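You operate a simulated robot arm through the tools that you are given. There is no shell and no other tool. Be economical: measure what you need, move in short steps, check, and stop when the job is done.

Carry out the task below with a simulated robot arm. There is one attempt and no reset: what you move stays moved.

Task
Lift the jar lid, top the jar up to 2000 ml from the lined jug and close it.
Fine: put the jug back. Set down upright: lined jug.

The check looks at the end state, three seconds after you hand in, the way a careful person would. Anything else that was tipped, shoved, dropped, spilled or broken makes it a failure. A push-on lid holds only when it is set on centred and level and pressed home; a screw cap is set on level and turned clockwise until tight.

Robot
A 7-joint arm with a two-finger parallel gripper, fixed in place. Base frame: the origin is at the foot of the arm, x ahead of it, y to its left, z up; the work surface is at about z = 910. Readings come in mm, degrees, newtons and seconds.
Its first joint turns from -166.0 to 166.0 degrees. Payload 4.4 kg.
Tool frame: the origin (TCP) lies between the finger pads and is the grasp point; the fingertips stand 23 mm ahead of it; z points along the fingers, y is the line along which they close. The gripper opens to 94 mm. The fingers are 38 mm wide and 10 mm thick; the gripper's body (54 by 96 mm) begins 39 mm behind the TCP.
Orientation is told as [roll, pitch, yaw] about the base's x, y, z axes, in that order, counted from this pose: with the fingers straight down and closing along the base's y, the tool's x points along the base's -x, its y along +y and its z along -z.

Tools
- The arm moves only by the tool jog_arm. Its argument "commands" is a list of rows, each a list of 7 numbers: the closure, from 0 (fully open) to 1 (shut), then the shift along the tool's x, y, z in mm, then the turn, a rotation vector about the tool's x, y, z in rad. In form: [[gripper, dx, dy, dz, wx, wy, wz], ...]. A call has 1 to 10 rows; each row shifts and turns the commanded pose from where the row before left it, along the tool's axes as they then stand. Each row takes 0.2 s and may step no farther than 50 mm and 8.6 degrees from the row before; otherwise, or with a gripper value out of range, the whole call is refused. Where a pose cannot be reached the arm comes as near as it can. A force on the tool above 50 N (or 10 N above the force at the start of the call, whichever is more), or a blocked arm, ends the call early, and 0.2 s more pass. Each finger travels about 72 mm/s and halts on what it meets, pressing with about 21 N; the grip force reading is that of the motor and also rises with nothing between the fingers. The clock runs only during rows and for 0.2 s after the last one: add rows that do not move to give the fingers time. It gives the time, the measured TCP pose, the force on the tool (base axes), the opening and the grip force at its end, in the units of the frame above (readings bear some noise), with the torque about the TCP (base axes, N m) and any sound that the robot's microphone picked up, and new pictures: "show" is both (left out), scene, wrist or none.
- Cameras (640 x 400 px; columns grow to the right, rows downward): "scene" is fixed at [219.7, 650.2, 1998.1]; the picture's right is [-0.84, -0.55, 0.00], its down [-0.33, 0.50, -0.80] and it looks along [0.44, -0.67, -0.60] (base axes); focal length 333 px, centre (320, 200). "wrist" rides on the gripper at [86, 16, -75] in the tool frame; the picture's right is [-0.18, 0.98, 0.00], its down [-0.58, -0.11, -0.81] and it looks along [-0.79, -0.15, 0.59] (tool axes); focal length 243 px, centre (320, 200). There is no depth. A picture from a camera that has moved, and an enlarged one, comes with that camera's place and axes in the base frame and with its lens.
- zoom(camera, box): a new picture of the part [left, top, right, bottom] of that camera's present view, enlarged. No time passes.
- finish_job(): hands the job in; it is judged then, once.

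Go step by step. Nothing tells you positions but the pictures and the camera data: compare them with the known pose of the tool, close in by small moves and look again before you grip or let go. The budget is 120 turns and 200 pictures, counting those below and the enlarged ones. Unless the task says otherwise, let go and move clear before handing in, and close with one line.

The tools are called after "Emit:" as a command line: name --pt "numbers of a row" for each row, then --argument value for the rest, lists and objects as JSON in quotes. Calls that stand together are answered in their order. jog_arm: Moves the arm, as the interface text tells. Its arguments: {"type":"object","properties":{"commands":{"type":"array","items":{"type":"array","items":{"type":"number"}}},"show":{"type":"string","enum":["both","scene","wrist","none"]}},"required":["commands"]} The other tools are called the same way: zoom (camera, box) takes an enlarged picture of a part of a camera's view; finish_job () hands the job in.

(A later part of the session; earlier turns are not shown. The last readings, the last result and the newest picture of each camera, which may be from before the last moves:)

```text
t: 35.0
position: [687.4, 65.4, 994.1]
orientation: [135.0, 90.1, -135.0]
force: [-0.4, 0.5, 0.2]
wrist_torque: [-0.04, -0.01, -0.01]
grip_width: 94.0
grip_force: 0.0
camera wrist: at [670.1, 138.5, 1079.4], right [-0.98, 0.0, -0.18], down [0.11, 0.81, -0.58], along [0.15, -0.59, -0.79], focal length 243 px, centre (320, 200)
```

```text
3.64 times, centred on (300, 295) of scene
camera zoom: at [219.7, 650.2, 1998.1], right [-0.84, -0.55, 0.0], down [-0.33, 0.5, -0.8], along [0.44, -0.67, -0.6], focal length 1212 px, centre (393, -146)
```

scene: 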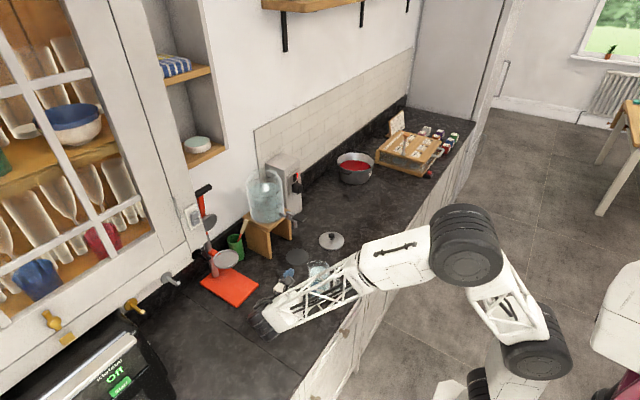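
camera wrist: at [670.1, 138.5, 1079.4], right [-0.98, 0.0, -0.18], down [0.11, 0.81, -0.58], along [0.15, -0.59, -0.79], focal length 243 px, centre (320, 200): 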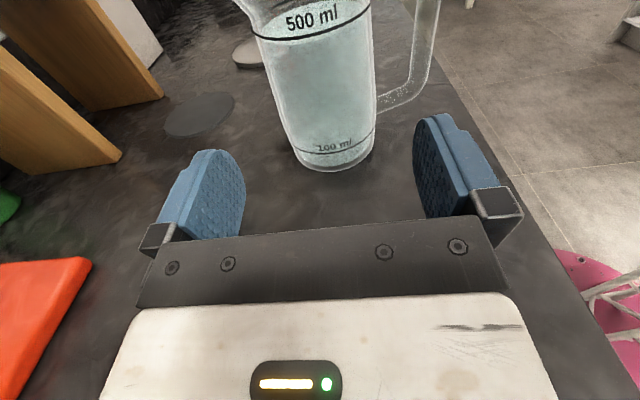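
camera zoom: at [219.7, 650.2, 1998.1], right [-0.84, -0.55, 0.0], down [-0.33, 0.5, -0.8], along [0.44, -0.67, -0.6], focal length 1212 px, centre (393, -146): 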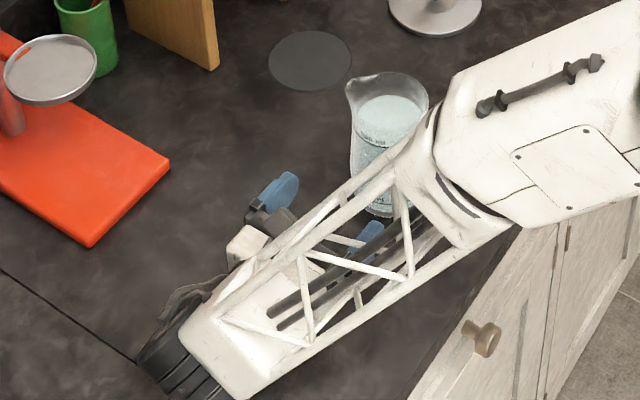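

The gripper is level with the handle loop. I'll advance about 45 mm toward the jug and check the finger clearances.

Emit:
jog_arm --pt "0 0 1 25 0 0 0" --pt "0 0 0 20 0 0 0" --pt "0 0 0 0 0 0 0"

Emit:
zoom --camera "wrist" --box '[200, 0, 500, 220]'

```text
t: 35.8
position: [685.1, 18.8, 991.3]
orientation: [105.2, 90.1, -164.6]
force: [-0.4, -0.1, -0.9]
wrist_torque: [-0.01, -0.01, -0.03]
grip_width: 93.8
grip_force: 0.0
camera wrist: at [668.0, 91.7, 1078.2], right [-0.98, 0.0, -0.18], down [0.11, 0.81, -0.58], along [0.15, -0.59, -0.79], focal length 243 px, centre (320, 200)
```

scene: 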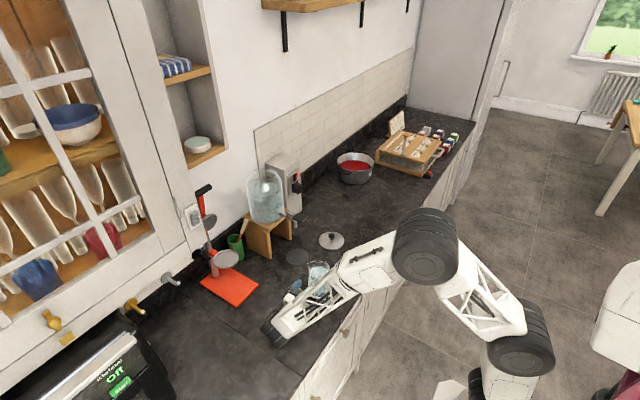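
wrist: 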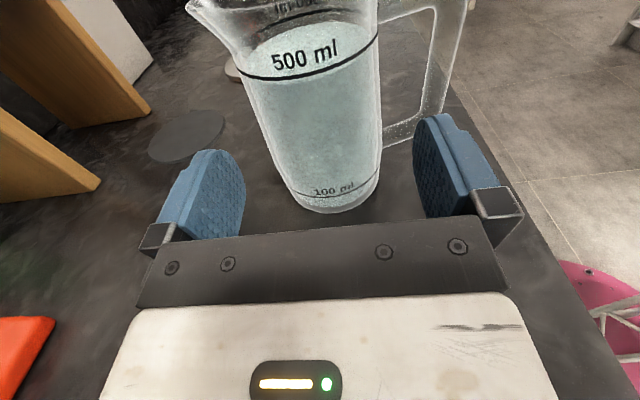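

```text
1.82 times, centred on (350, 110) of wrist
camera zoom: at [668.0, 91.7, 1078.2], right [-0.98, 0.0, -0.18], down [0.11, 0.81, -0.58], along [0.15, -0.59, -0.79], focal length 441 px, centre (266, 364)
```

zoom: 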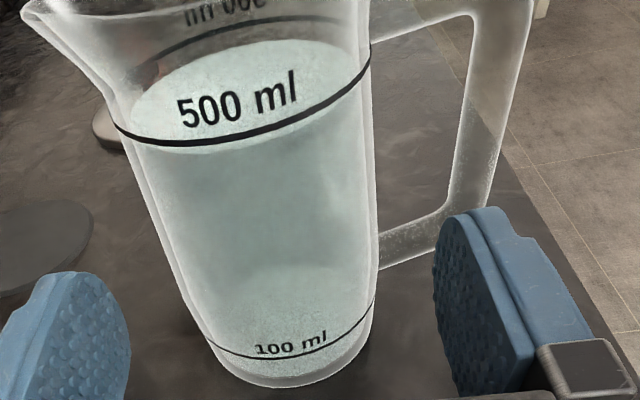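

The jug axis now reads x of about 687, and the fingers straddle it with 5–7 mm to spare each side. I'll advance in slow steps.

Emit:
jog_arm --pt "0 0 -1 20 0 0 0" --pt "0 0 0 15 0 0 0" --pt "0 0 0 0 0 0 0"

Emit:
zoom --camera "wrist" --box '[200, 0, 500, 220]'

```text
t: 36.6
position: [687.5, -16.5, 992.4]
orientation: [124.9, 90.0, -145.1]
force: [-0.3, -0.3, 0.1]
wrist_torque: [0.01, 0.03, 0.03]
grip_width: 93.8
grip_force: 0.1
camera wrist: at [670.1, 57.2, 1078.5], right [-0.98, 0.0, -0.18], down [0.11, 0.81, -0.58], along [0.15, -0.59, -0.79], focal length 243 px, centre (320, 200)
```

scene: 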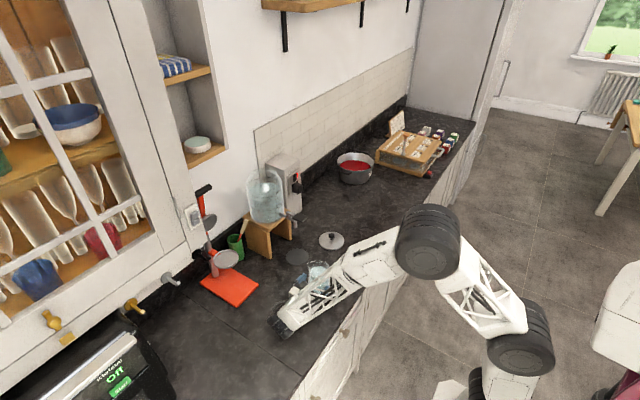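
wrist: 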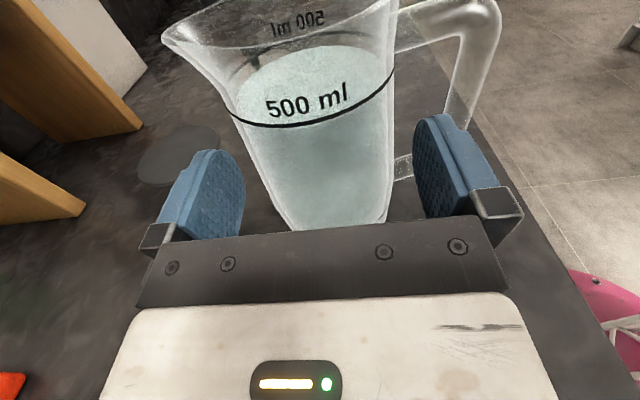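

```text
1.82 times, centred on (350, 110) of wrist
camera zoom: at [670.1, 57.2, 1078.5], right [-0.98, 0.0, -0.18], down [0.11, 0.81, -0.58], along [0.15, -0.59, -0.79], focal length 441 px, centre (266, 364)
```

zoom: 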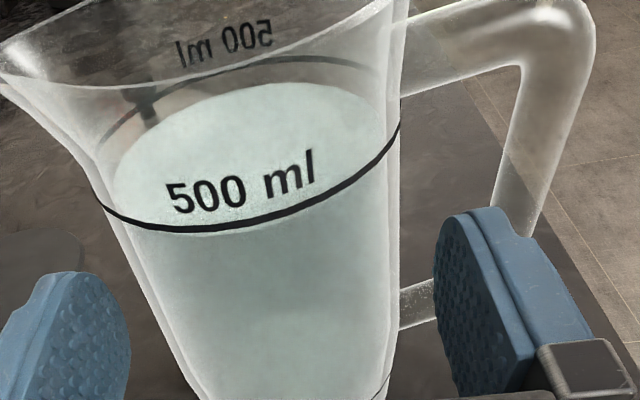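

Emit:
jog_arm --pt "0 0 -1 14 0 0 0" --pt "0 0 0 14 0 0 0" --pt "0 0 0 0 0 0 0" --show "wrist"

Emit:
zoom --camera "scene" --box '[270, 240, 360, 310]'

```text
t: 37.4
position: [687.3, -43.7, 991.4]
orientation: [169.5, 90.0, -100.5]
force: [-1.2, -0.5, 0.1]
wrist_torque: [-0.01, -0.02, 0.02]
grip_width: 93.8
grip_force: 0.1
camera wrist: at [670.4, 29.7, 1077.5], right [-0.98, 0.0, -0.18], down [0.11, 0.81, -0.58], along [0.15, -0.59, -0.79], focal length 243 px, centre (320, 200)
```

wrist: 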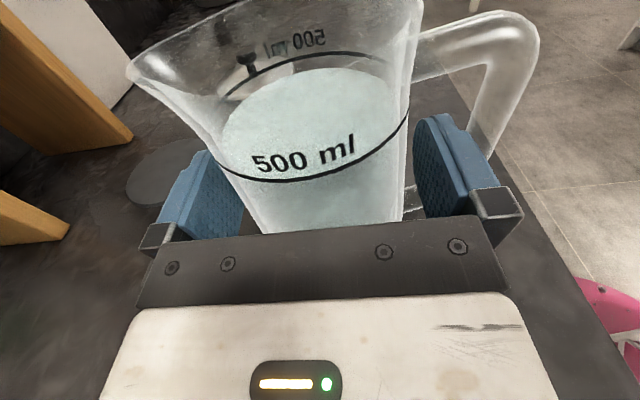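

```text
5.71 times, centred on (315, 275) of scene
camera zoom: at [219.7, 650.2, 1998.1], right [-0.84, -0.55, 0.0], down [-0.33, 0.5, -0.8], along [0.44, -0.67, -0.6], focal length 1904 px, centre (349, -229)
```

zoom: 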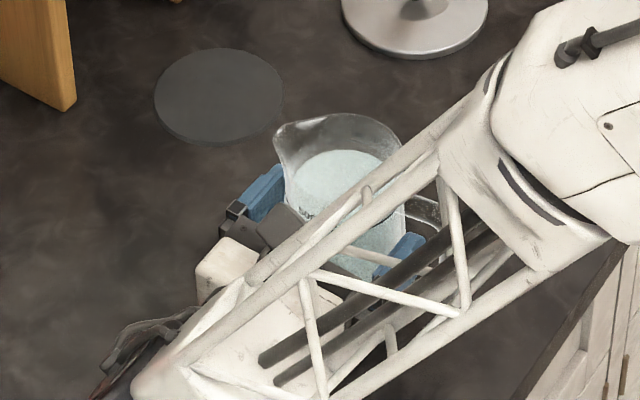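

The fingers are around the jug with one inside the handle loop. I'll close.

Emit:
jog_arm --pt "0.1 0 0 0 0 0 0" --pt "0.12 0 0 0 0 0 0" --pt "0.16 0 0 0 0 0 0" --pt "0.3 0 0 0 0 0 0" --pt "1 0 0 0 0 0 0" --pt "1 0 0 0 0 0 0" --show "wrist"

```text
t: 38.8
position: [687.3, -44.0, 990.7]
orientation: [148.7, 90.0, -121.2]
force: [0.1, -0.9, 1.5]
wrist_torque: [-0.05, 0.06, -0.01]
grip_width: 80.8
grip_force: 20.8
camera wrist: at [670.4, 29.8, 1077.4], right [-0.98, 0.0, -0.18], down [0.11, 0.81, -0.58], along [0.15, -0.59, -0.79], focal length 243 px, centre (320, 200)
```

wrist: 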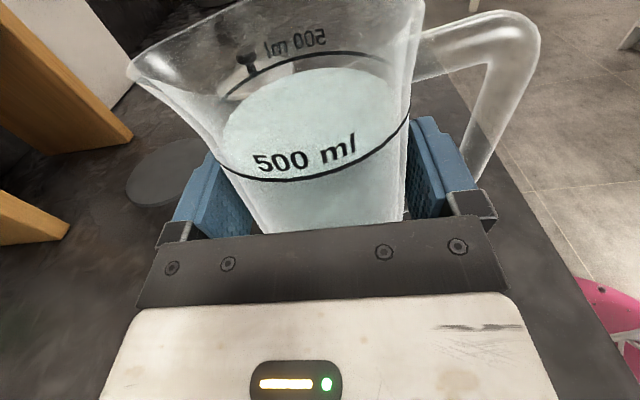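

Gripped at 80.8 mm; I'll put the jug back at pose (687, -44, 991). Now I'll lift gently and check for slipping.

Emit:
jog_arm --pt "1 3 0 0 0 0 0" --pt "1 6 0 0 0 0 0" --pt "1 12 0 0 0 0 0" --pt "1 20 0 0 0 0 0" --pt "1 15 0 0 0 0 0" --pt "1 0 0 0 0 0 0"

```text
t: 40.2
position: [686.6, -44.8, 1047.1]
orientation: [114.6, 90.0, -155.4]
force: [-0.8, -0.1, -2.7]
wrist_torque: [0.07, -0.03, 0.04]
grip_width: 80.5
grip_force: 21.5
camera wrist: at [668.6, 28.5, 1133.0], right [-0.98, 0.0, -0.18], down [0.11, 0.81, -0.58], along [0.15, -0.59, -0.79], focal length 243 px, centre (320, 200)
```

scene: 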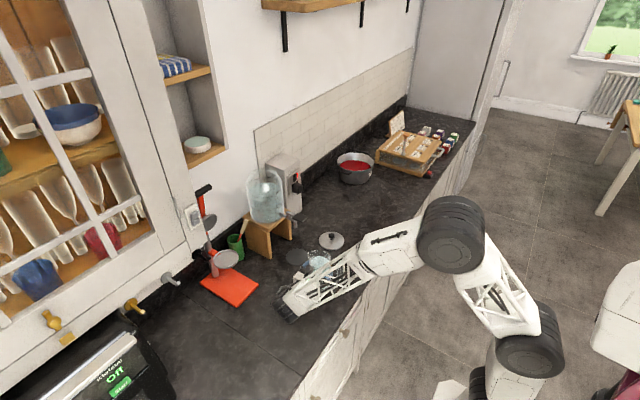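
wrist: 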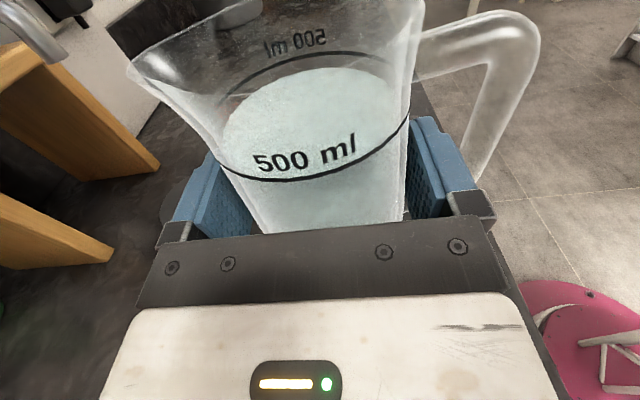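

There's no slip. I'll raise the jug to about z = 1380, level.

Emit:
jog_arm --pt "1 20 0 0 0 0 0" --pt "1 35 0 0 0 0 0" --pt "1 40 0 0 0 0 0" --pt "1 40 0 0 0 0 0" --pt "1 40 0 0 0 0 0" --pt "1 40 0 0 0 0 0" --pt "1 40 0 0 0 0 0" --pt "1 40 0 0 0 0 0" --pt "1 25 0 0 0 0 0" --pt "1 13 0 0 0 0 0" --show "none"

Emit:
jog_arm --pt "1 0 -20 10 0 0 0" --pt "1 0 -30 15 0 0 0" --pt "1 0 -30 15 0 0 0" --pt "1 0 -30 15 0 0 0" --pt "1 0 -30 15 0 0 0" --pt "1 0 -25 15 0 0 0" --pt "1 0 -20 15 0 0 0" --pt "1 0 -10 6 0 0 0" --pt "1 0 0 0 0 0 0"

```text
t: 42.4
position: [686.7, -45.0, 1379.5]
orientation: [105.0, 90.0, -165.1]
force: [0.0, 0.2, -2.5]
wrist_torque: [0.01, -0.05, 0.02]
grip_width: 80.6
grip_force: 21.0
```

```text
t: 44.4
position: [883.7, -151.8, 1378.0]
orientation: [114.8, 90.0, -155.2]
force: [0.1, 0.3, -3.1]
wrist_torque: [0.03, -0.04, 0.03]
grip_width: 80.7
grip_force: 20.5
camera wrist: at [865.8, -77.7, 1465.3], right [-0.98, 0.0, -0.18], down [0.11, 0.81, -0.58], along [0.15, -0.59, -0.79], focal length 243 px, centre (320, 200)
```

scene: 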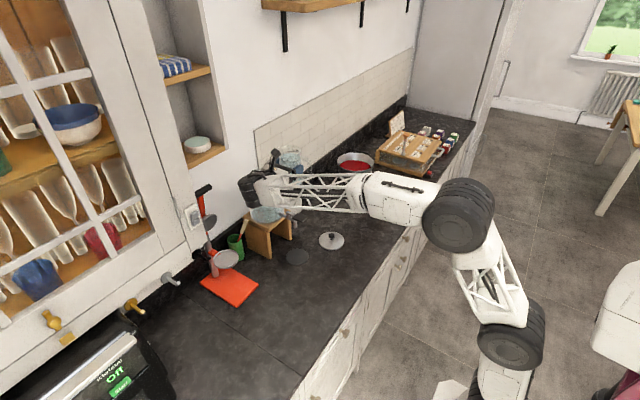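
wrist: 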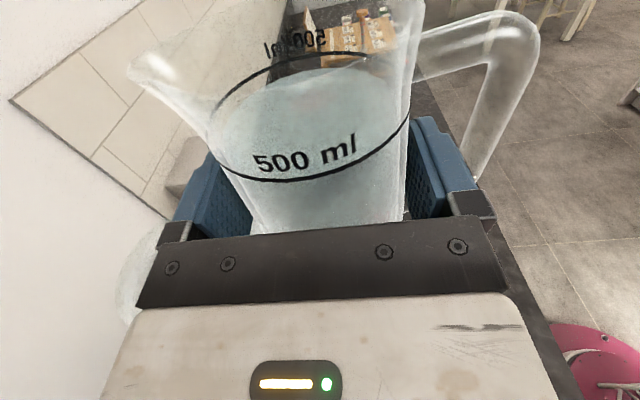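

Emit:
zoom --camera "scene" --box '[220, 130, 330, 230]'

```text
4.00 times, centred on (275, 180) of scene
camera zoom: at [219.7, 650.2, 1998.1], right [-0.84, -0.55, 0.0], down [-0.33, 0.5, -0.8], along [0.44, -0.67, -0.6], focal length 1333 px, centre (500, 280)
```

zoom: 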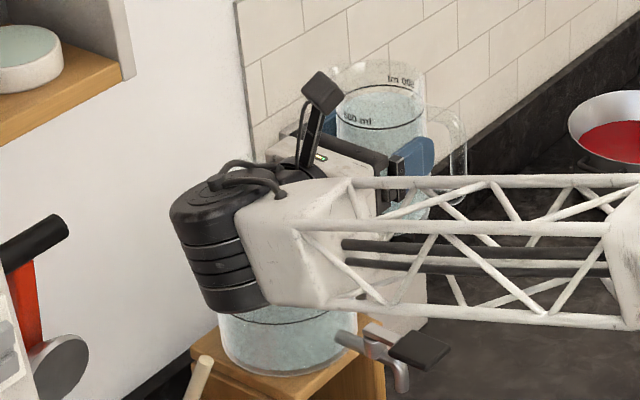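

The jug is level at (884, -152, 1378), just short of the jar. I'll tilt it about 24°, which is below the pour point, and then ease the lip over the mouth.

Emit:
jog_arm --pt "1 0 0 0 0 0 -0.07" --pt "1 0 0 0 0 0 -0.08" --pt "1 0 0 0 0 0 -0.08" --pt "1 0 0 0 0 0 -0.08" --pt "1 0 0 0 0 0 -0.08" --pt "1 0 0 0 0 0 0"

Emit:
zoom --camera "scene" --box '[220, 130, 330, 230]'

```text
t: 45.8
position: [881.8, -151.5, 1379.4]
orientation: [89.9, 67.6, -179.8]
force: [0.4, -0.1, -3.0]
wrist_torque: [0.03, -0.05, -0.01]
grip_width: 80.6
grip_force: 21.4
camera wrist: at [898.9, -76.9, 1465.5], right [-0.98, 0.0, 0.2], down [-0.12, 0.81, -0.58], along [-0.16, -0.59, -0.79], focal length 243 px, centre (320, 200)
```

scene: 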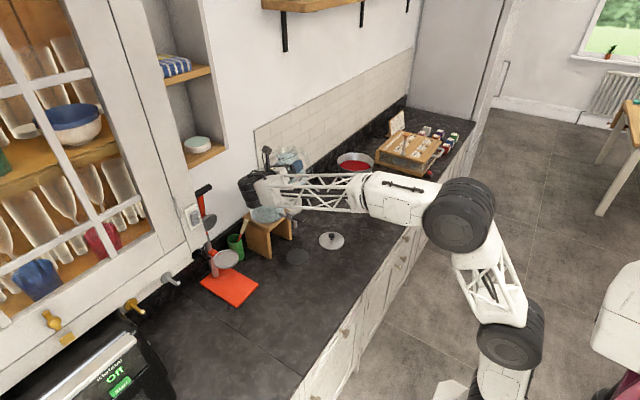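
wrist: 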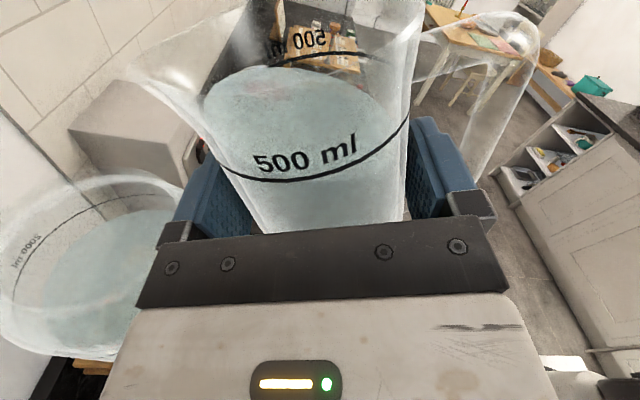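

```text
4.00 times, centred on (275, 180) of scene
camera zoom: at [219.7, 650.2, 1998.1], right [-0.84, -0.55, 0.0], down [-0.33, 0.5, -0.8], along [0.44, -0.67, -0.6], focal length 1333 px, centre (500, 280)
```

zoom: 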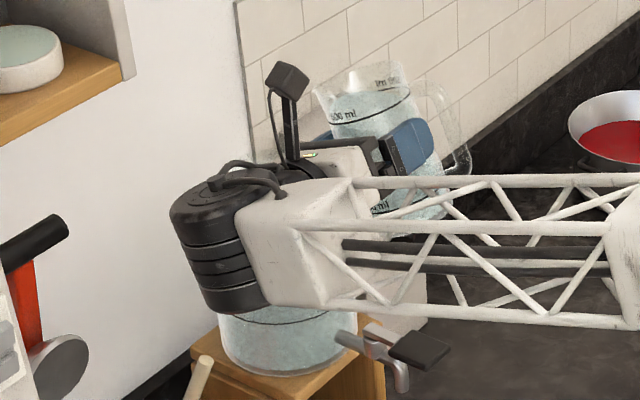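

Emit:
zoom --camera "wrist" --box '[0, 100, 240, 380]'

```text
1.43 times, centred on (120, 240) of wrist
camera zoom: at [898.9, -76.9, 1465.5], right [-0.98, 0.0, 0.2], down [-0.12, 0.81, -0.58], along [-0.16, -0.59, -0.79], focal length 347 px, centre (606, 143)
```

zoom: 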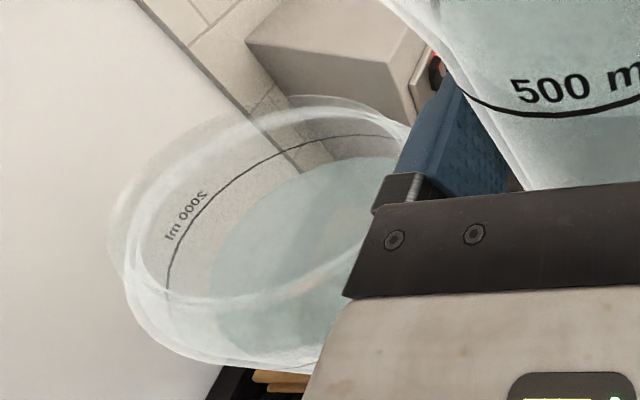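

The wrist view now shows the jar mouth, centred at about (1019, -159) with radius about 52. I'll bring the lip over it, with the TCP at about (930, -151, 1352).

Emit:
jog_arm --pt "1 -2 -14 0 0 0 0" --pt "1 -2.4 -20 0 0 0 0" --pt "1 -2.3 -20.7 0 0 0 0" --pt "1 0 0 0 0 0 0"

Emit:
zoom --camera "scene" --box '[220, 130, 330, 230]'

```text
t: 46.8
position: [931.2, -149.8, 1352.9]
orientation: [90.0, 67.7, -179.9]
force: [-0.6, 0.4, -2.5]
wrist_torque: [0.04, -0.06, 0.03]
grip_width: 80.8
grip_force: 20.9
camera wrist: at [947.1, -76.4, 1439.3], right [-0.98, 0.0, 0.2], down [-0.12, 0.81, -0.58], along [-0.16, -0.59, -0.79], focal length 243 px, centre (320, 200)
```

scene: 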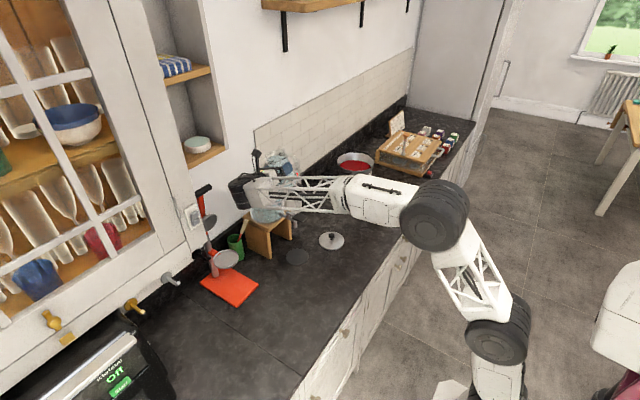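
wrist: 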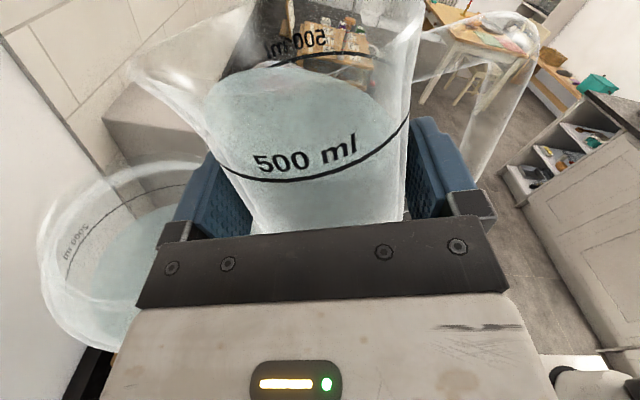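

```text
4.00 times, centred on (275, 180) of scene
camera zoom: at [219.7, 650.2, 1998.1], right [-0.84, -0.55, 0.0], down [-0.33, 0.5, -0.8], along [0.44, -0.67, -0.6], focal length 1333 px, centre (500, 280)
```

zoom: 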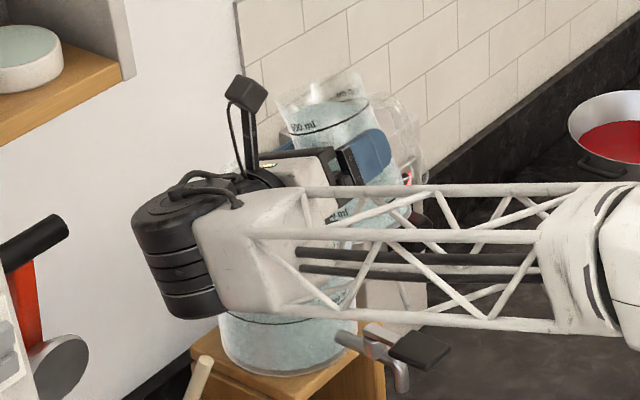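

The spout tip is at about (1003, -162, 1384), over the mouth. I'll begin pouring with slow tilt increments.

Emit:
jog_arm --pt "1 0 0 0 0 0 -0.05" --pt "1 0 0 0 0 0 -0.05" --pt "1 0 0 0 0 0 -0.05" --pt "1 0 0 0 0 0 -0.04" --pt "1 0 0 0 0 0 0"

```text
t: 48.0
position: [929.9, -150.2, 1352.1]
orientation: [90.0, 56.9, -180.0]
force: [-0.1, 0.2, -3.9]
wrist_torque: [0.05, -0.08, 0.0]
grip_width: 80.8
grip_force: 21.4
camera wrist: at [962.8, -76.6, 1433.8], right [-0.92, 0.0, 0.38], down [-0.23, 0.81, -0.55], along [-0.31, -0.59, -0.74], focal length 243 px, centre (320, 200)
```

scene: 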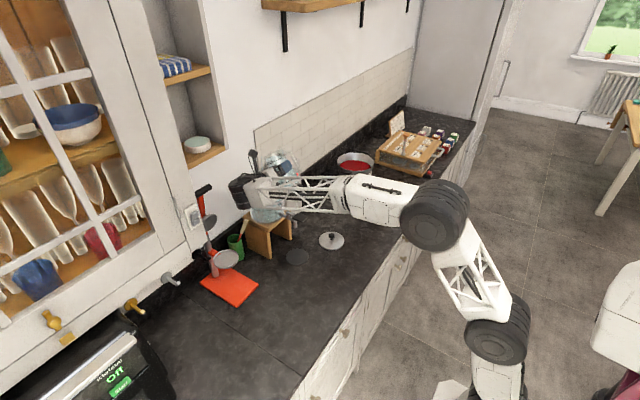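
wrist: 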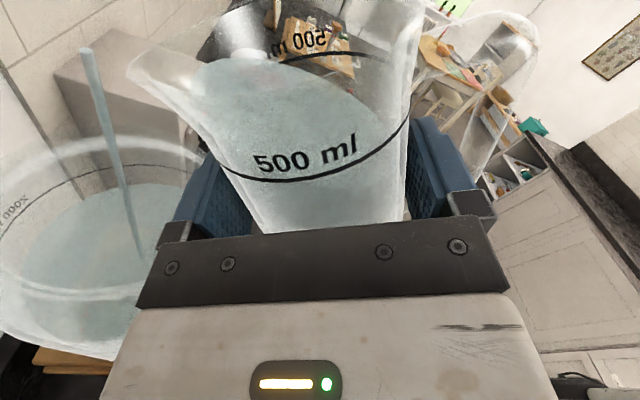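

A stream runs from the lip into the jar near the mouth's centre. I'll hold and watch the flow.

Emit:
jog_arm --pt "1 0 0 0 0 0 0" --pt "1 0 0 0 0 0 0" --pt "1 0 0 0 0 0 0" --pt "1 0 0 0 0 0 0" --pt "1 0 0 0 0 0 0" --pt "1 0 0 0 0 0 0" --show "wrist"

Emit:
zoom --camera "wrist" --box '[0, 0, 240, 380]'

```text
t: 49.4
position: [929.6, -149.7, 1351.7]
orientation: [90.1, 56.8, -179.9]
force: [-0.4, 0.8, -3.0]
wrist_torque: [0.06, -0.07, -0.01]
grip_width: 80.4
grip_force: 20.5
camera wrist: at [962.7, -76.6, 1433.8], right [-0.92, 0.0, 0.38], down [-0.23, 0.81, -0.55], along [-0.31, -0.59, -0.74], focal length 243 px, centre (320, 200)
```

wrist: 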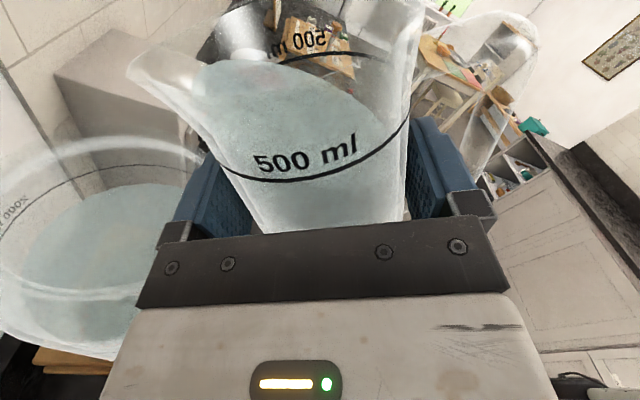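

```text
1.05 times, centred on (120, 190) of wrist (not enlarged: the box is as wide or as high as the picture)
camera zoom: at [962.7, -76.6, 1433.8], right [-0.92, 0.0, 0.38], down [-0.23, 0.81, -0.55], along [-0.31, -0.59, -0.74], focal length 255 px, centre (530, 210)
```

zoom: 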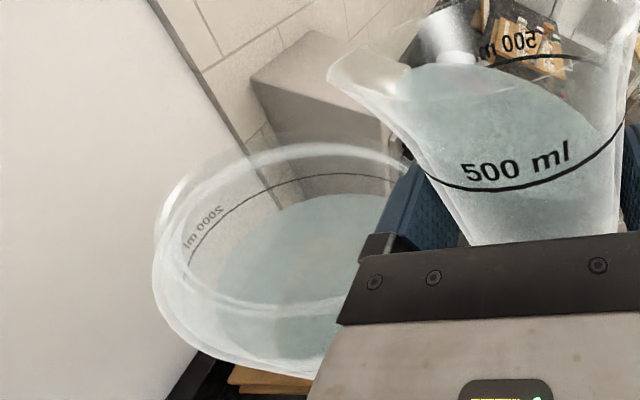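

The flow stopped, so what pours depends on the tilt alone. I'll continue to about 51° at the same gentle rate.

Emit:
jog_arm --pt "1 0 0 0 0 0 -0.04" --pt "1 0 0 0 0 0 -0.04" --pt "1 0 0 0 0 0 -0.04" --pt "1 0 0 0 0 0 -0.04" --pt "1 0 0 0 0 0 0" --show "wrist"

Emit:
jog_arm --pt "1 0 0 0 0 0 -0.04" --pt "1 0 0 0 0 0 -0.04" --pt "1 0 0 0 0 0 -0.04" --pt "1 0 0 0 0 0 -0.04" --pt "1 0 0 0 0 0 0" --pt "1 0 0 0 0 0 0" --pt "1 0 0 0 0 0 0" --pt "1 0 0 0 0 0 0" --pt "1 0 0 0 0 0 0" --show "wrist"

```text
t: 50.6
position: [929.8, -149.6, 1352.2]
orientation: [90.0, 47.7, -179.9]
force: [-0.6, 0.5, -3.0]
wrist_torque: [0.02, -0.06, 0.0]
grip_width: 80.6
grip_force: 21.3
camera wrist: at [975.5, -76.8, 1426.9], right [-0.85, 0.0, 0.53], down [-0.31, 0.81, -0.5], along [-0.42, -0.59, -0.69], focal length 243 px, centre (320, 200)
```

wrist: 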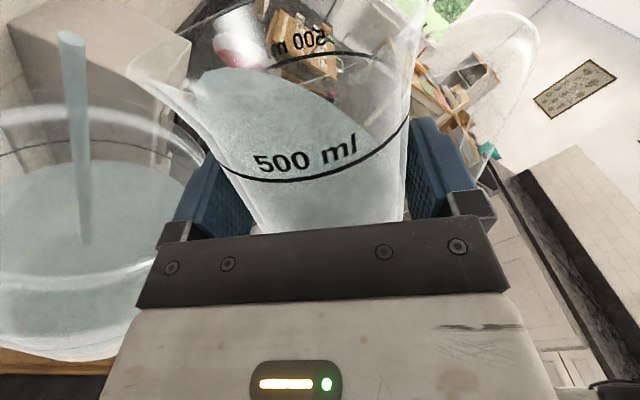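

```text
t: 52.6
position: [930.1, -149.3, 1353.3]
orientation: [90.0, 38.5, -180.0]
force: [0.7, 0.4, -2.5]
wrist_torque: [0.04, -0.09, 0.0]
grip_width: 80.5
grip_force: 21.4
camera wrist: at [986.8, -76.8, 1419.0], right [-0.76, 0.0, 0.66], down [-0.39, 0.81, -0.45], along [-0.53, -0.59, -0.61], focal length 243 px, centre (320, 200)
```

wrist: 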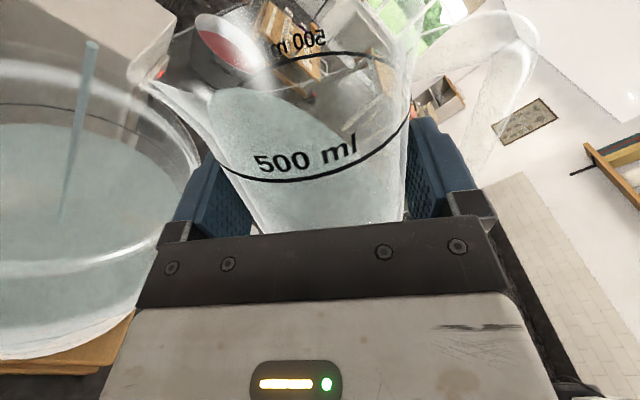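

Emit:
jog_arm --pt "1 0 0 0 0 0 0" --pt "1 0 0 0 0 0 0" --pt "1 0 0 0 0 0 0" --pt "1 0 0 0 0 0 0" --pt "1 0 0 0 0 0 0" --show "wrist"

Emit:
zoom --camera "wrist" --box '[0, 60, 220, 200]'

Emit:
zoom --camera "scene" --box '[220, 160, 330, 240]'

```text
t: 53.8
position: [930.5, -151.0, 1352.1]
orientation: [90.0, 38.6, -180.0]
force: [1.6, 0.4, -4.0]
wrist_torque: [0.01, -0.07, -0.02]
grip_width: 80.5
grip_force: 21.0
camera wrist: at [986.8, -76.8, 1419.0], right [-0.76, 0.0, 0.66], down [-0.39, 0.81, -0.45], along [-0.53, -0.59, -0.61], focal length 243 px, centre (320, 200)
```

wrist: 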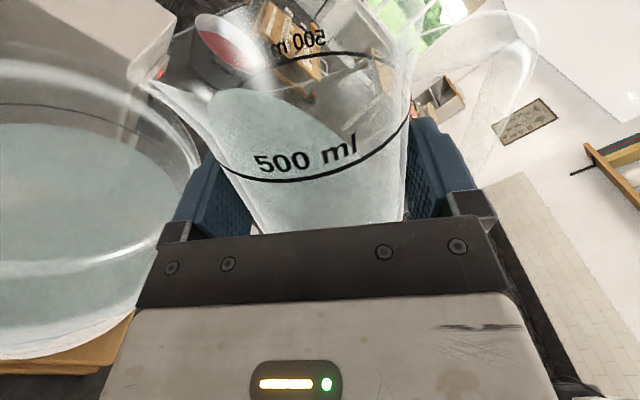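

```text
2.86 times, centred on (110, 130) of wrist
camera zoom: at [986.8, -76.8, 1419.0], right [-0.76, 0.0, 0.66], down [-0.39, 0.81, -0.45], along [-0.53, -0.59, -0.61], focal length 693 px, centre (920, 400)
```

zoom: 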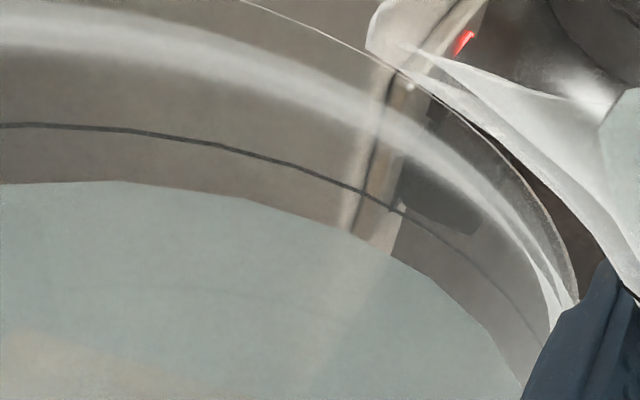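

```text
5.00 times, centred on (275, 200) of scene
camera zoom: at [219.7, 650.2, 1998.1], right [-0.84, -0.55, 0.0], down [-0.33, 0.5, -0.8], along [0.44, -0.67, -0.6], focal length 1666 px, centre (545, 200)
```

zoom: 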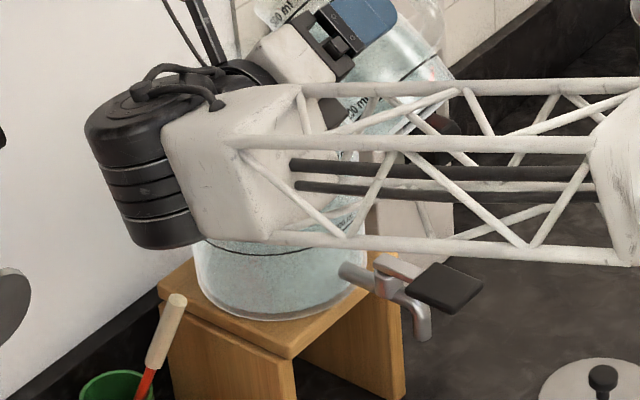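

The flow has stopped at 51.5°. The jar's level is still about 14 mm, or roughly 215 ml, short of the line. I'll tilt on to about 60°.

Emit:
jog_arm --pt "1 0 0 0 0 0 -0.03" --pt "1 0 0 0 0 0 -0.03" --pt "1 0 0 0 0 0 -0.03" --pt "1 0 0 0 0 0 -0.03" --pt "1 0 0 0 0 0 -0.03" --pt "1 0 0 0 0 0 0" --pt "1 0 0 0 0 0 0" --pt "1 0 0 0 0 0 0" --pt "1 0 0 0 0 0 0" --pt "1 0 0 0 0 0 0" --show "none"

Emit:
jog_arm --pt "1 0 0 0 0 0 0" --pt "1 0 0 0 0 0 0" --pt "1 0 0 0 0 0 0" --pt "1 0 0 0 0 0 0" --pt "1 0 0 0 0 0 0" --show "wrist"

Emit:
zoom --camera "wrist" --box '[0, 60, 220, 200]'

```text
t: 56.0
position: [931.0, -150.7, 1352.7]
orientation: [90.1, 29.9, -180.0]
force: [0.9, 0.0, -2.8]
wrist_torque: [0.03, -0.08, -0.01]
grip_width: 80.4
grip_force: 21.1
```

```text
t: 57.2
position: [932.7, -150.7, 1351.8]
orientation: [90.0, 29.9, -180.0]
force: [0.2, 0.5, -2.8]
wrist_torque: [0.06, -0.08, 0.0]
grip_width: 80.5
grip_force: 20.7
camera wrist: at [996.4, -76.8, 1409.6], right [-0.65, 0.0, 0.76], down [-0.45, 0.81, -0.38], along [-0.61, -0.59, -0.52], focal length 243 px, centre (320, 200)
```

wrist: 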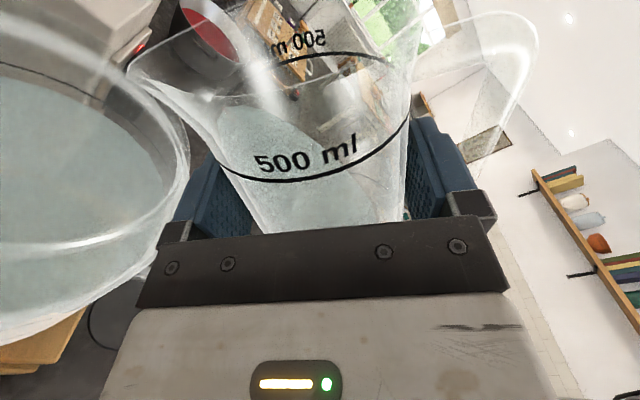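

```text
2.86 times, centred on (110, 130) of wrist
camera zoom: at [996.4, -76.8, 1409.6], right [-0.65, 0.0, 0.76], down [-0.45, 0.81, -0.38], along [-0.61, -0.59, -0.52], focal length 693 px, centre (920, 400)
```

zoom: 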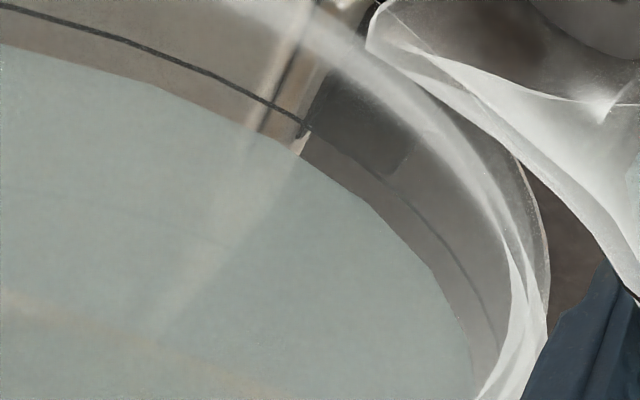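

The level is now about 8 mm short by my estimate. I'll tilt to about 67°, let it settle, then carry the jug back toward its place and inspect the jar from a level view on the way.

Emit:
jog_arm --pt "1 0 0 0 0 0 -0.03" --pt "1 0 0 0 0 0 -0.03" --pt "1 0 0 0 0 0 -0.03" --pt "1 0 0 0 0 0 -0.03" --pt "1 0 0 0 0 0 0" --pt "1 0 0 0 0 0 0" --pt "1 0 0 0 0 0 0" --pt "1 0 0 0 0 0 0" --pt "1 0 0 0 0 0 0" --pt "1 0 0 0 0 0 0" --show "none"

Emit:
jog_arm --pt "1 0 0 0 0 0 0" --pt "1 0 0 0 0 0 0" --pt "1 0 0 0 0 0 0" --pt "1 0 0 0 0 0 0" --show "wrist"

Emit:
zoom --camera "wrist" --box '[0, 60, 220, 200]'

```text
t: 59.4
position: [931.0, -150.3, 1351.9]
orientation: [90.0, 23.0, -180.1]
force: [0.5, -0.2, -2.5]
wrist_torque: [0.06, -0.08, 0.01]
grip_width: 80.5
grip_force: 21.5
```

```text
t: 60.4
position: [930.4, -150.9, 1352.4]
orientation: [90.0, 23.0, -179.9]
force: [-0.5, -0.9, -2.2]
wrist_torque: [0.06, -0.08, 0.04]
grip_width: 80.5
grip_force: 21.1
camera wrist: at [1002.7, -76.4, 1401.4], right [-0.55, 0.0, 0.83], down [-0.49, 0.81, -0.33], along [-0.67, -0.59, -0.45], focal length 243 px, centre (320, 200)
```

wrist: 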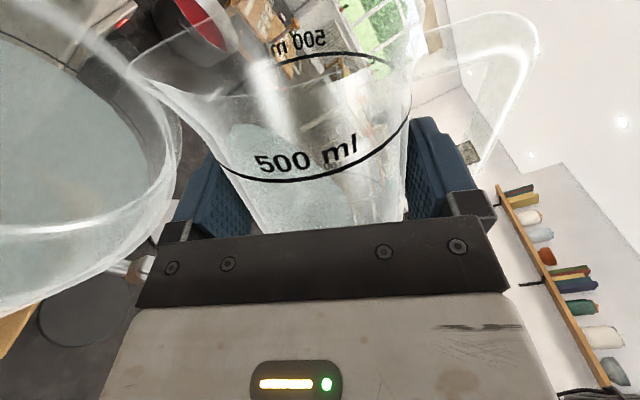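

```text
2.86 times, centred on (110, 130) of wrist
camera zoom: at [1002.7, -76.4, 1401.4], right [-0.55, 0.0, 0.83], down [-0.49, 0.81, -0.33], along [-0.67, -0.59, -0.45], focal length 693 px, centre (920, 400)
```

zoom: 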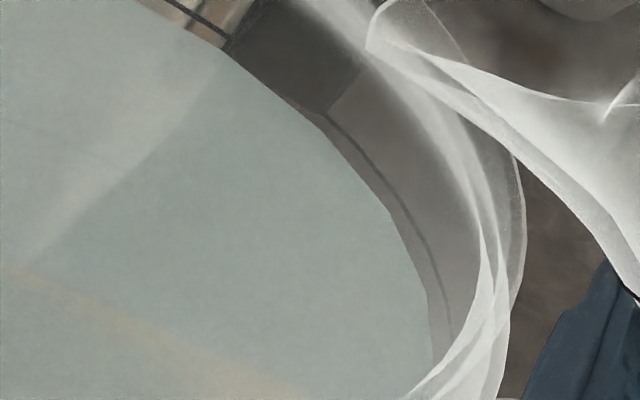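

The gap looks small now. I'll tilt back to 22° the way I came, then retreat.

Emit:
jog_arm --pt "1 0 0 0 0 0 0.08" --pt "1 0 0 0 0 0 0.1" --pt "1 0 0 0 0 0 0.1" --pt "1 0 0 0 0 0 0.1" --pt "1 0 0 0 0 0 0.1" --pt "1 0 0 0 0 0 0.1" --pt "1 0 0 0 0 0 0.1" --pt "1 0 0 0 0 0 0.1" --pt "1 0 0 0 0 0 0" --show "wrist"

Emit:
jog_arm --pt "1 2.3 20.7 0 0 0 0" --pt "1 2.3 20 0 0 0 0" --pt "1 2 14 0 0 0 0" --pt "1 0 0 0 0 0 0" --show "wrist"

Emit:
zoom --camera "wrist" --box '[0, 100, 240, 380]'

```text
t: 62.4
position: [930.6, -150.9, 1352.7]
orientation: [90.0, 67.6, -179.9]
force: [0.6, -0.3, -2.2]
wrist_torque: [0.03, -0.08, 0.01]
grip_width: 80.7
grip_force: 21.3
camera wrist: at [946.9, -76.7, 1439.3], right [-0.98, 0.0, 0.2], down [-0.12, 0.81, -0.58], along [-0.16, -0.59, -0.79], focal length 243 px, centre (320, 200)
```

wrist: 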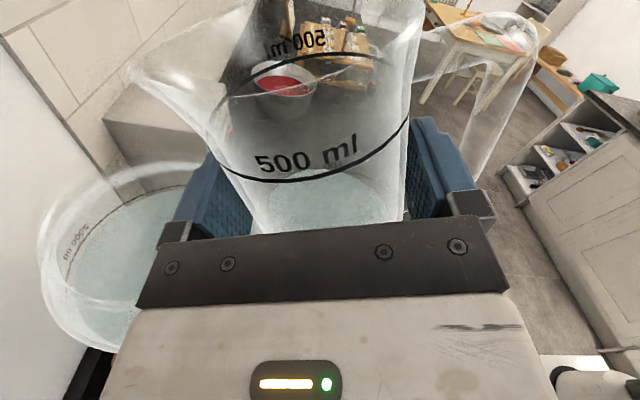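

```text
t: 63.4
position: [880.4, -150.4, 1379.1]
orientation: [90.1, 67.8, -179.8]
force: [-0.1, -0.1, -3.4]
wrist_torque: [0.03, -0.08, -0.03]
grip_width: 80.3
grip_force: 21.2
camera wrist: at [898.3, -76.5, 1465.9], right [-0.98, 0.0, 0.2], down [-0.12, 0.81, -0.58], along [-0.16, -0.59, -0.79], focal length 243 px, centre (320, 200)
```

wrist: 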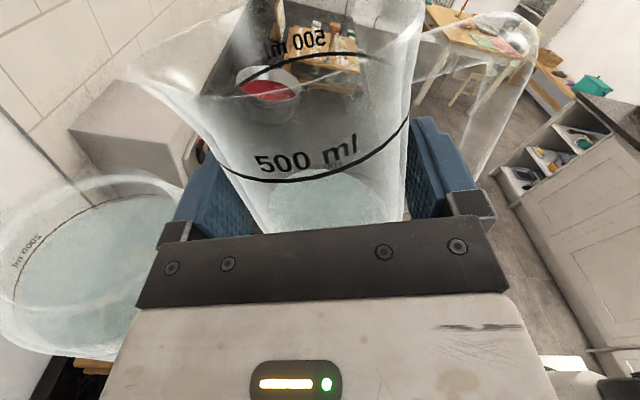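

```text
1.43 times, centred on (120, 240) of wrist
camera zoom: at [898.3, -76.5, 1465.9], right [-0.98, 0.0, 0.2], down [-0.12, 0.81, -0.58], along [-0.16, -0.59, -0.79], focal length 347 px, centre (606, 143)
```

zoom: 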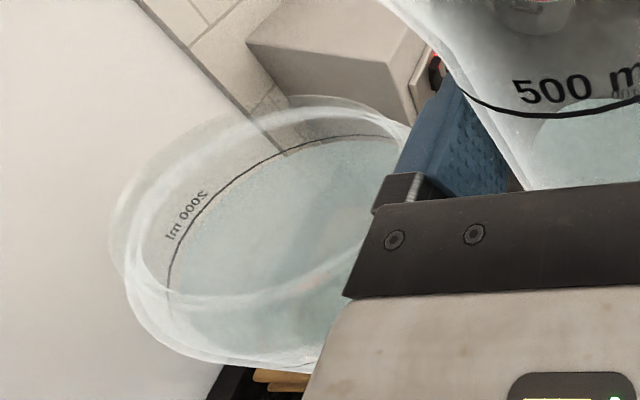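

The water is very near the 2000 line. I'll go back to above the jug's home spot and tilt the jug slightly backward to get a level view of the jar.

Emit:
jog_arm --pt "1 0 0 0 0 0 0.1" --pt "1 0 0 0 0 0 0.1" --pt "1 0 0 0 0 0 0.1" --pt "1 0 0 0 0 0 0.09" --pt "1 0 36 -20 0 0 0" --pt "1 0 36 -20 0 0 0" --pt "1 0 36 -20 0 0 0" --pt "1 0 36 -20 0 0 0" --pt "1 0 36 -20 0 0 0" --pt "1 0 0 0 0 0 0" --show "none"

Emit:
jog_arm --pt "1 -40 0 0 0 0 0" --pt "1 -40 0 0 0 0 0" --pt "1 -40 0 0 0 0 0" --pt "1 -40 0 0 0 0 0" --pt "1 -40 0 0 0 0 0" --pt "1 0 0 0 0 0 0.1" --pt "1 0 0 0 0 0 0.1" --pt "1 0 0 0 0 0 0.1" --pt "1 0 0 0 0 0 0.05" --pt "1 0 0 0 0 0 0"

Emit:
zoom --camera "wrist" --box '[0, 90, 160, 250]'

Emit:
zoom --camera "scene" --box '[240, 160, 290, 225]'

```text
t: 65.6
position: [703.5, -46.6, 1379.5]
orientation: [-170.3, 90.1, -80.3]
force: [-0.3, 0.3, -2.7]
wrist_torque: [0.02, -0.07, -0.01]
grip_width: 80.5
grip_force: 21.1
```

```text
t: 67.8
position: [701.5, -49.8, 1178.0]
orientation: [-90.1, 69.9, 0.1]
force: [0.3, 0.3, -2.9]
wrist_torque: [0.09, -0.01, -0.02]
grip_width: 80.5
grip_force: 20.8
camera wrist: at [656.1, 23.7, 1254.1], right [-0.86, 0.0, -0.51], down [0.3, 0.81, -0.51], along [0.41, -0.59, -0.69], focal length 243 px, centre (320, 200)
```

scene: 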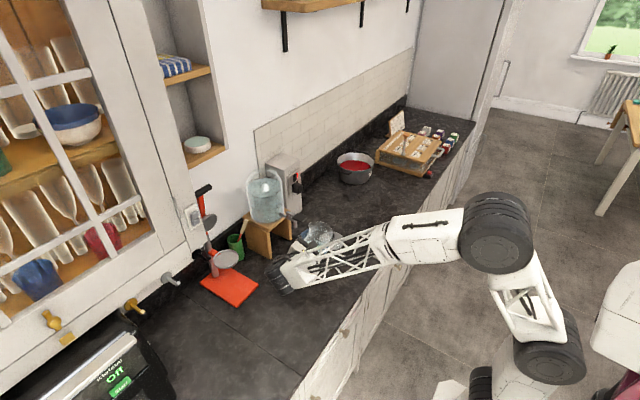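
wrist: 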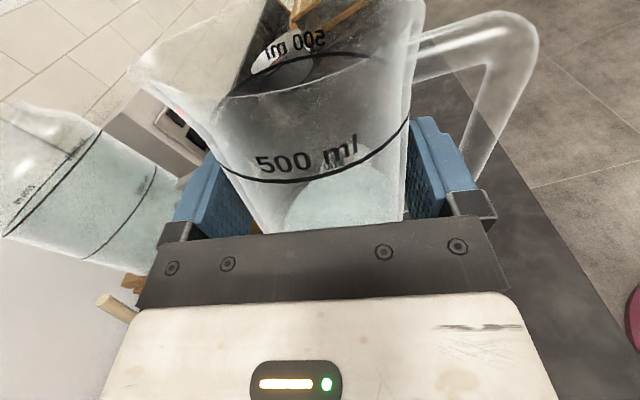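

```text
2.50 times, centred on (80, 170) of wrist
camera zoom: at [656.1, 23.7, 1254.1], right [-0.86, 0.0, -0.51], down [0.3, 0.81, -0.51], along [0.41, -0.59, -0.69], focal length 606 px, centre (920, 275)
```

zoom: 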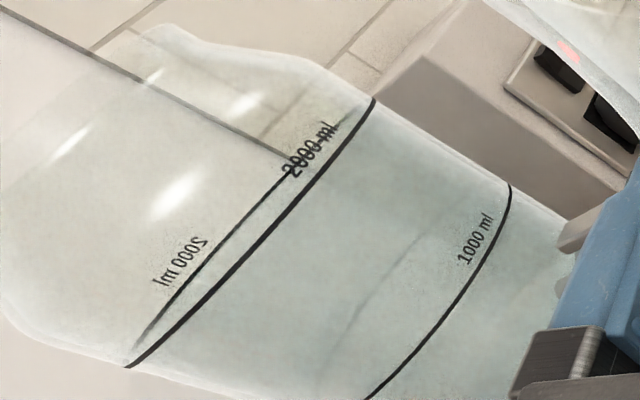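

```text
6.15 times, centred on (265, 192) of scene
camera zoom: at [219.7, 650.2, 1998.1], right [-0.84, -0.55, 0.0], down [-0.33, 0.5, -0.8], along [0.44, -0.67, -0.6], focal length 2050 px, centre (658, 246)
```

zoom: 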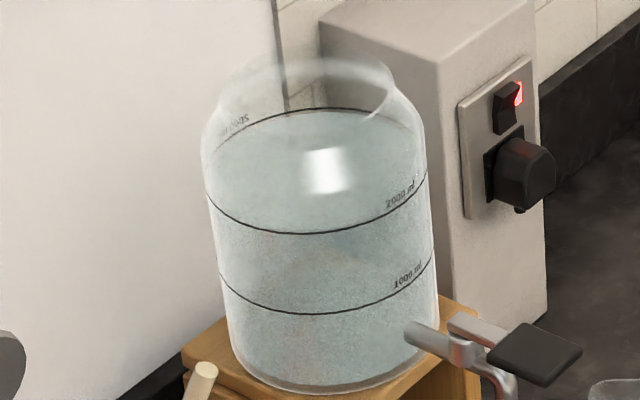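

Excellent level view. I'll zoom in closely on the 2000 line and the water surface.

Emit:
zoom --camera "wrist" --box '[25, 120, 105, 190]'

Emit:
zoom --camera "scene" --box '[253, 170, 278, 200]'

```text
5.71 times, centred on (65, 155) of wrist
camera zoom: at [656.1, 23.7, 1254.1], right [-0.86, 0.0, -0.51], down [0.3, 0.81, -0.51], along [0.41, -0.59, -0.69], focal length 1386 px, centre (1777, 457)
```

zoom: 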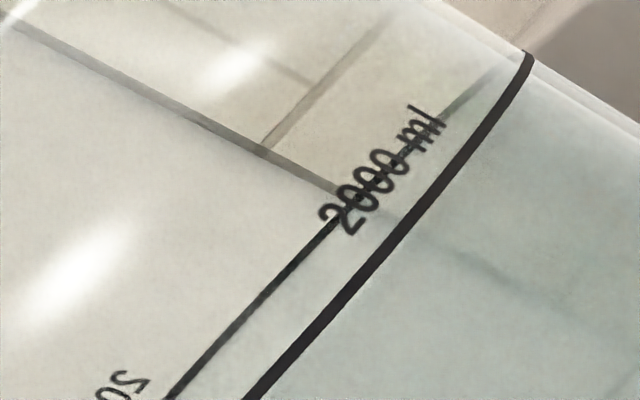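

```text
13.33 times, centred on (266, 185) of scene
camera zoom: at [219.7, 650.2, 1998.1], right [-0.84, -0.55, 0.0], down [-0.33, 0.5, -0.8], along [0.44, -0.67, -0.6], focal length 4442 px, centre (1047, 400)
```

zoom: 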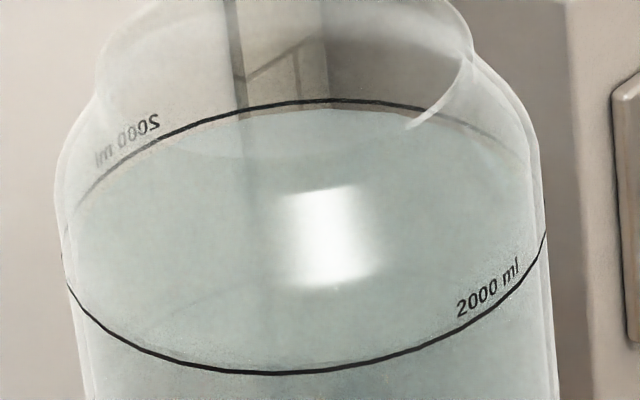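

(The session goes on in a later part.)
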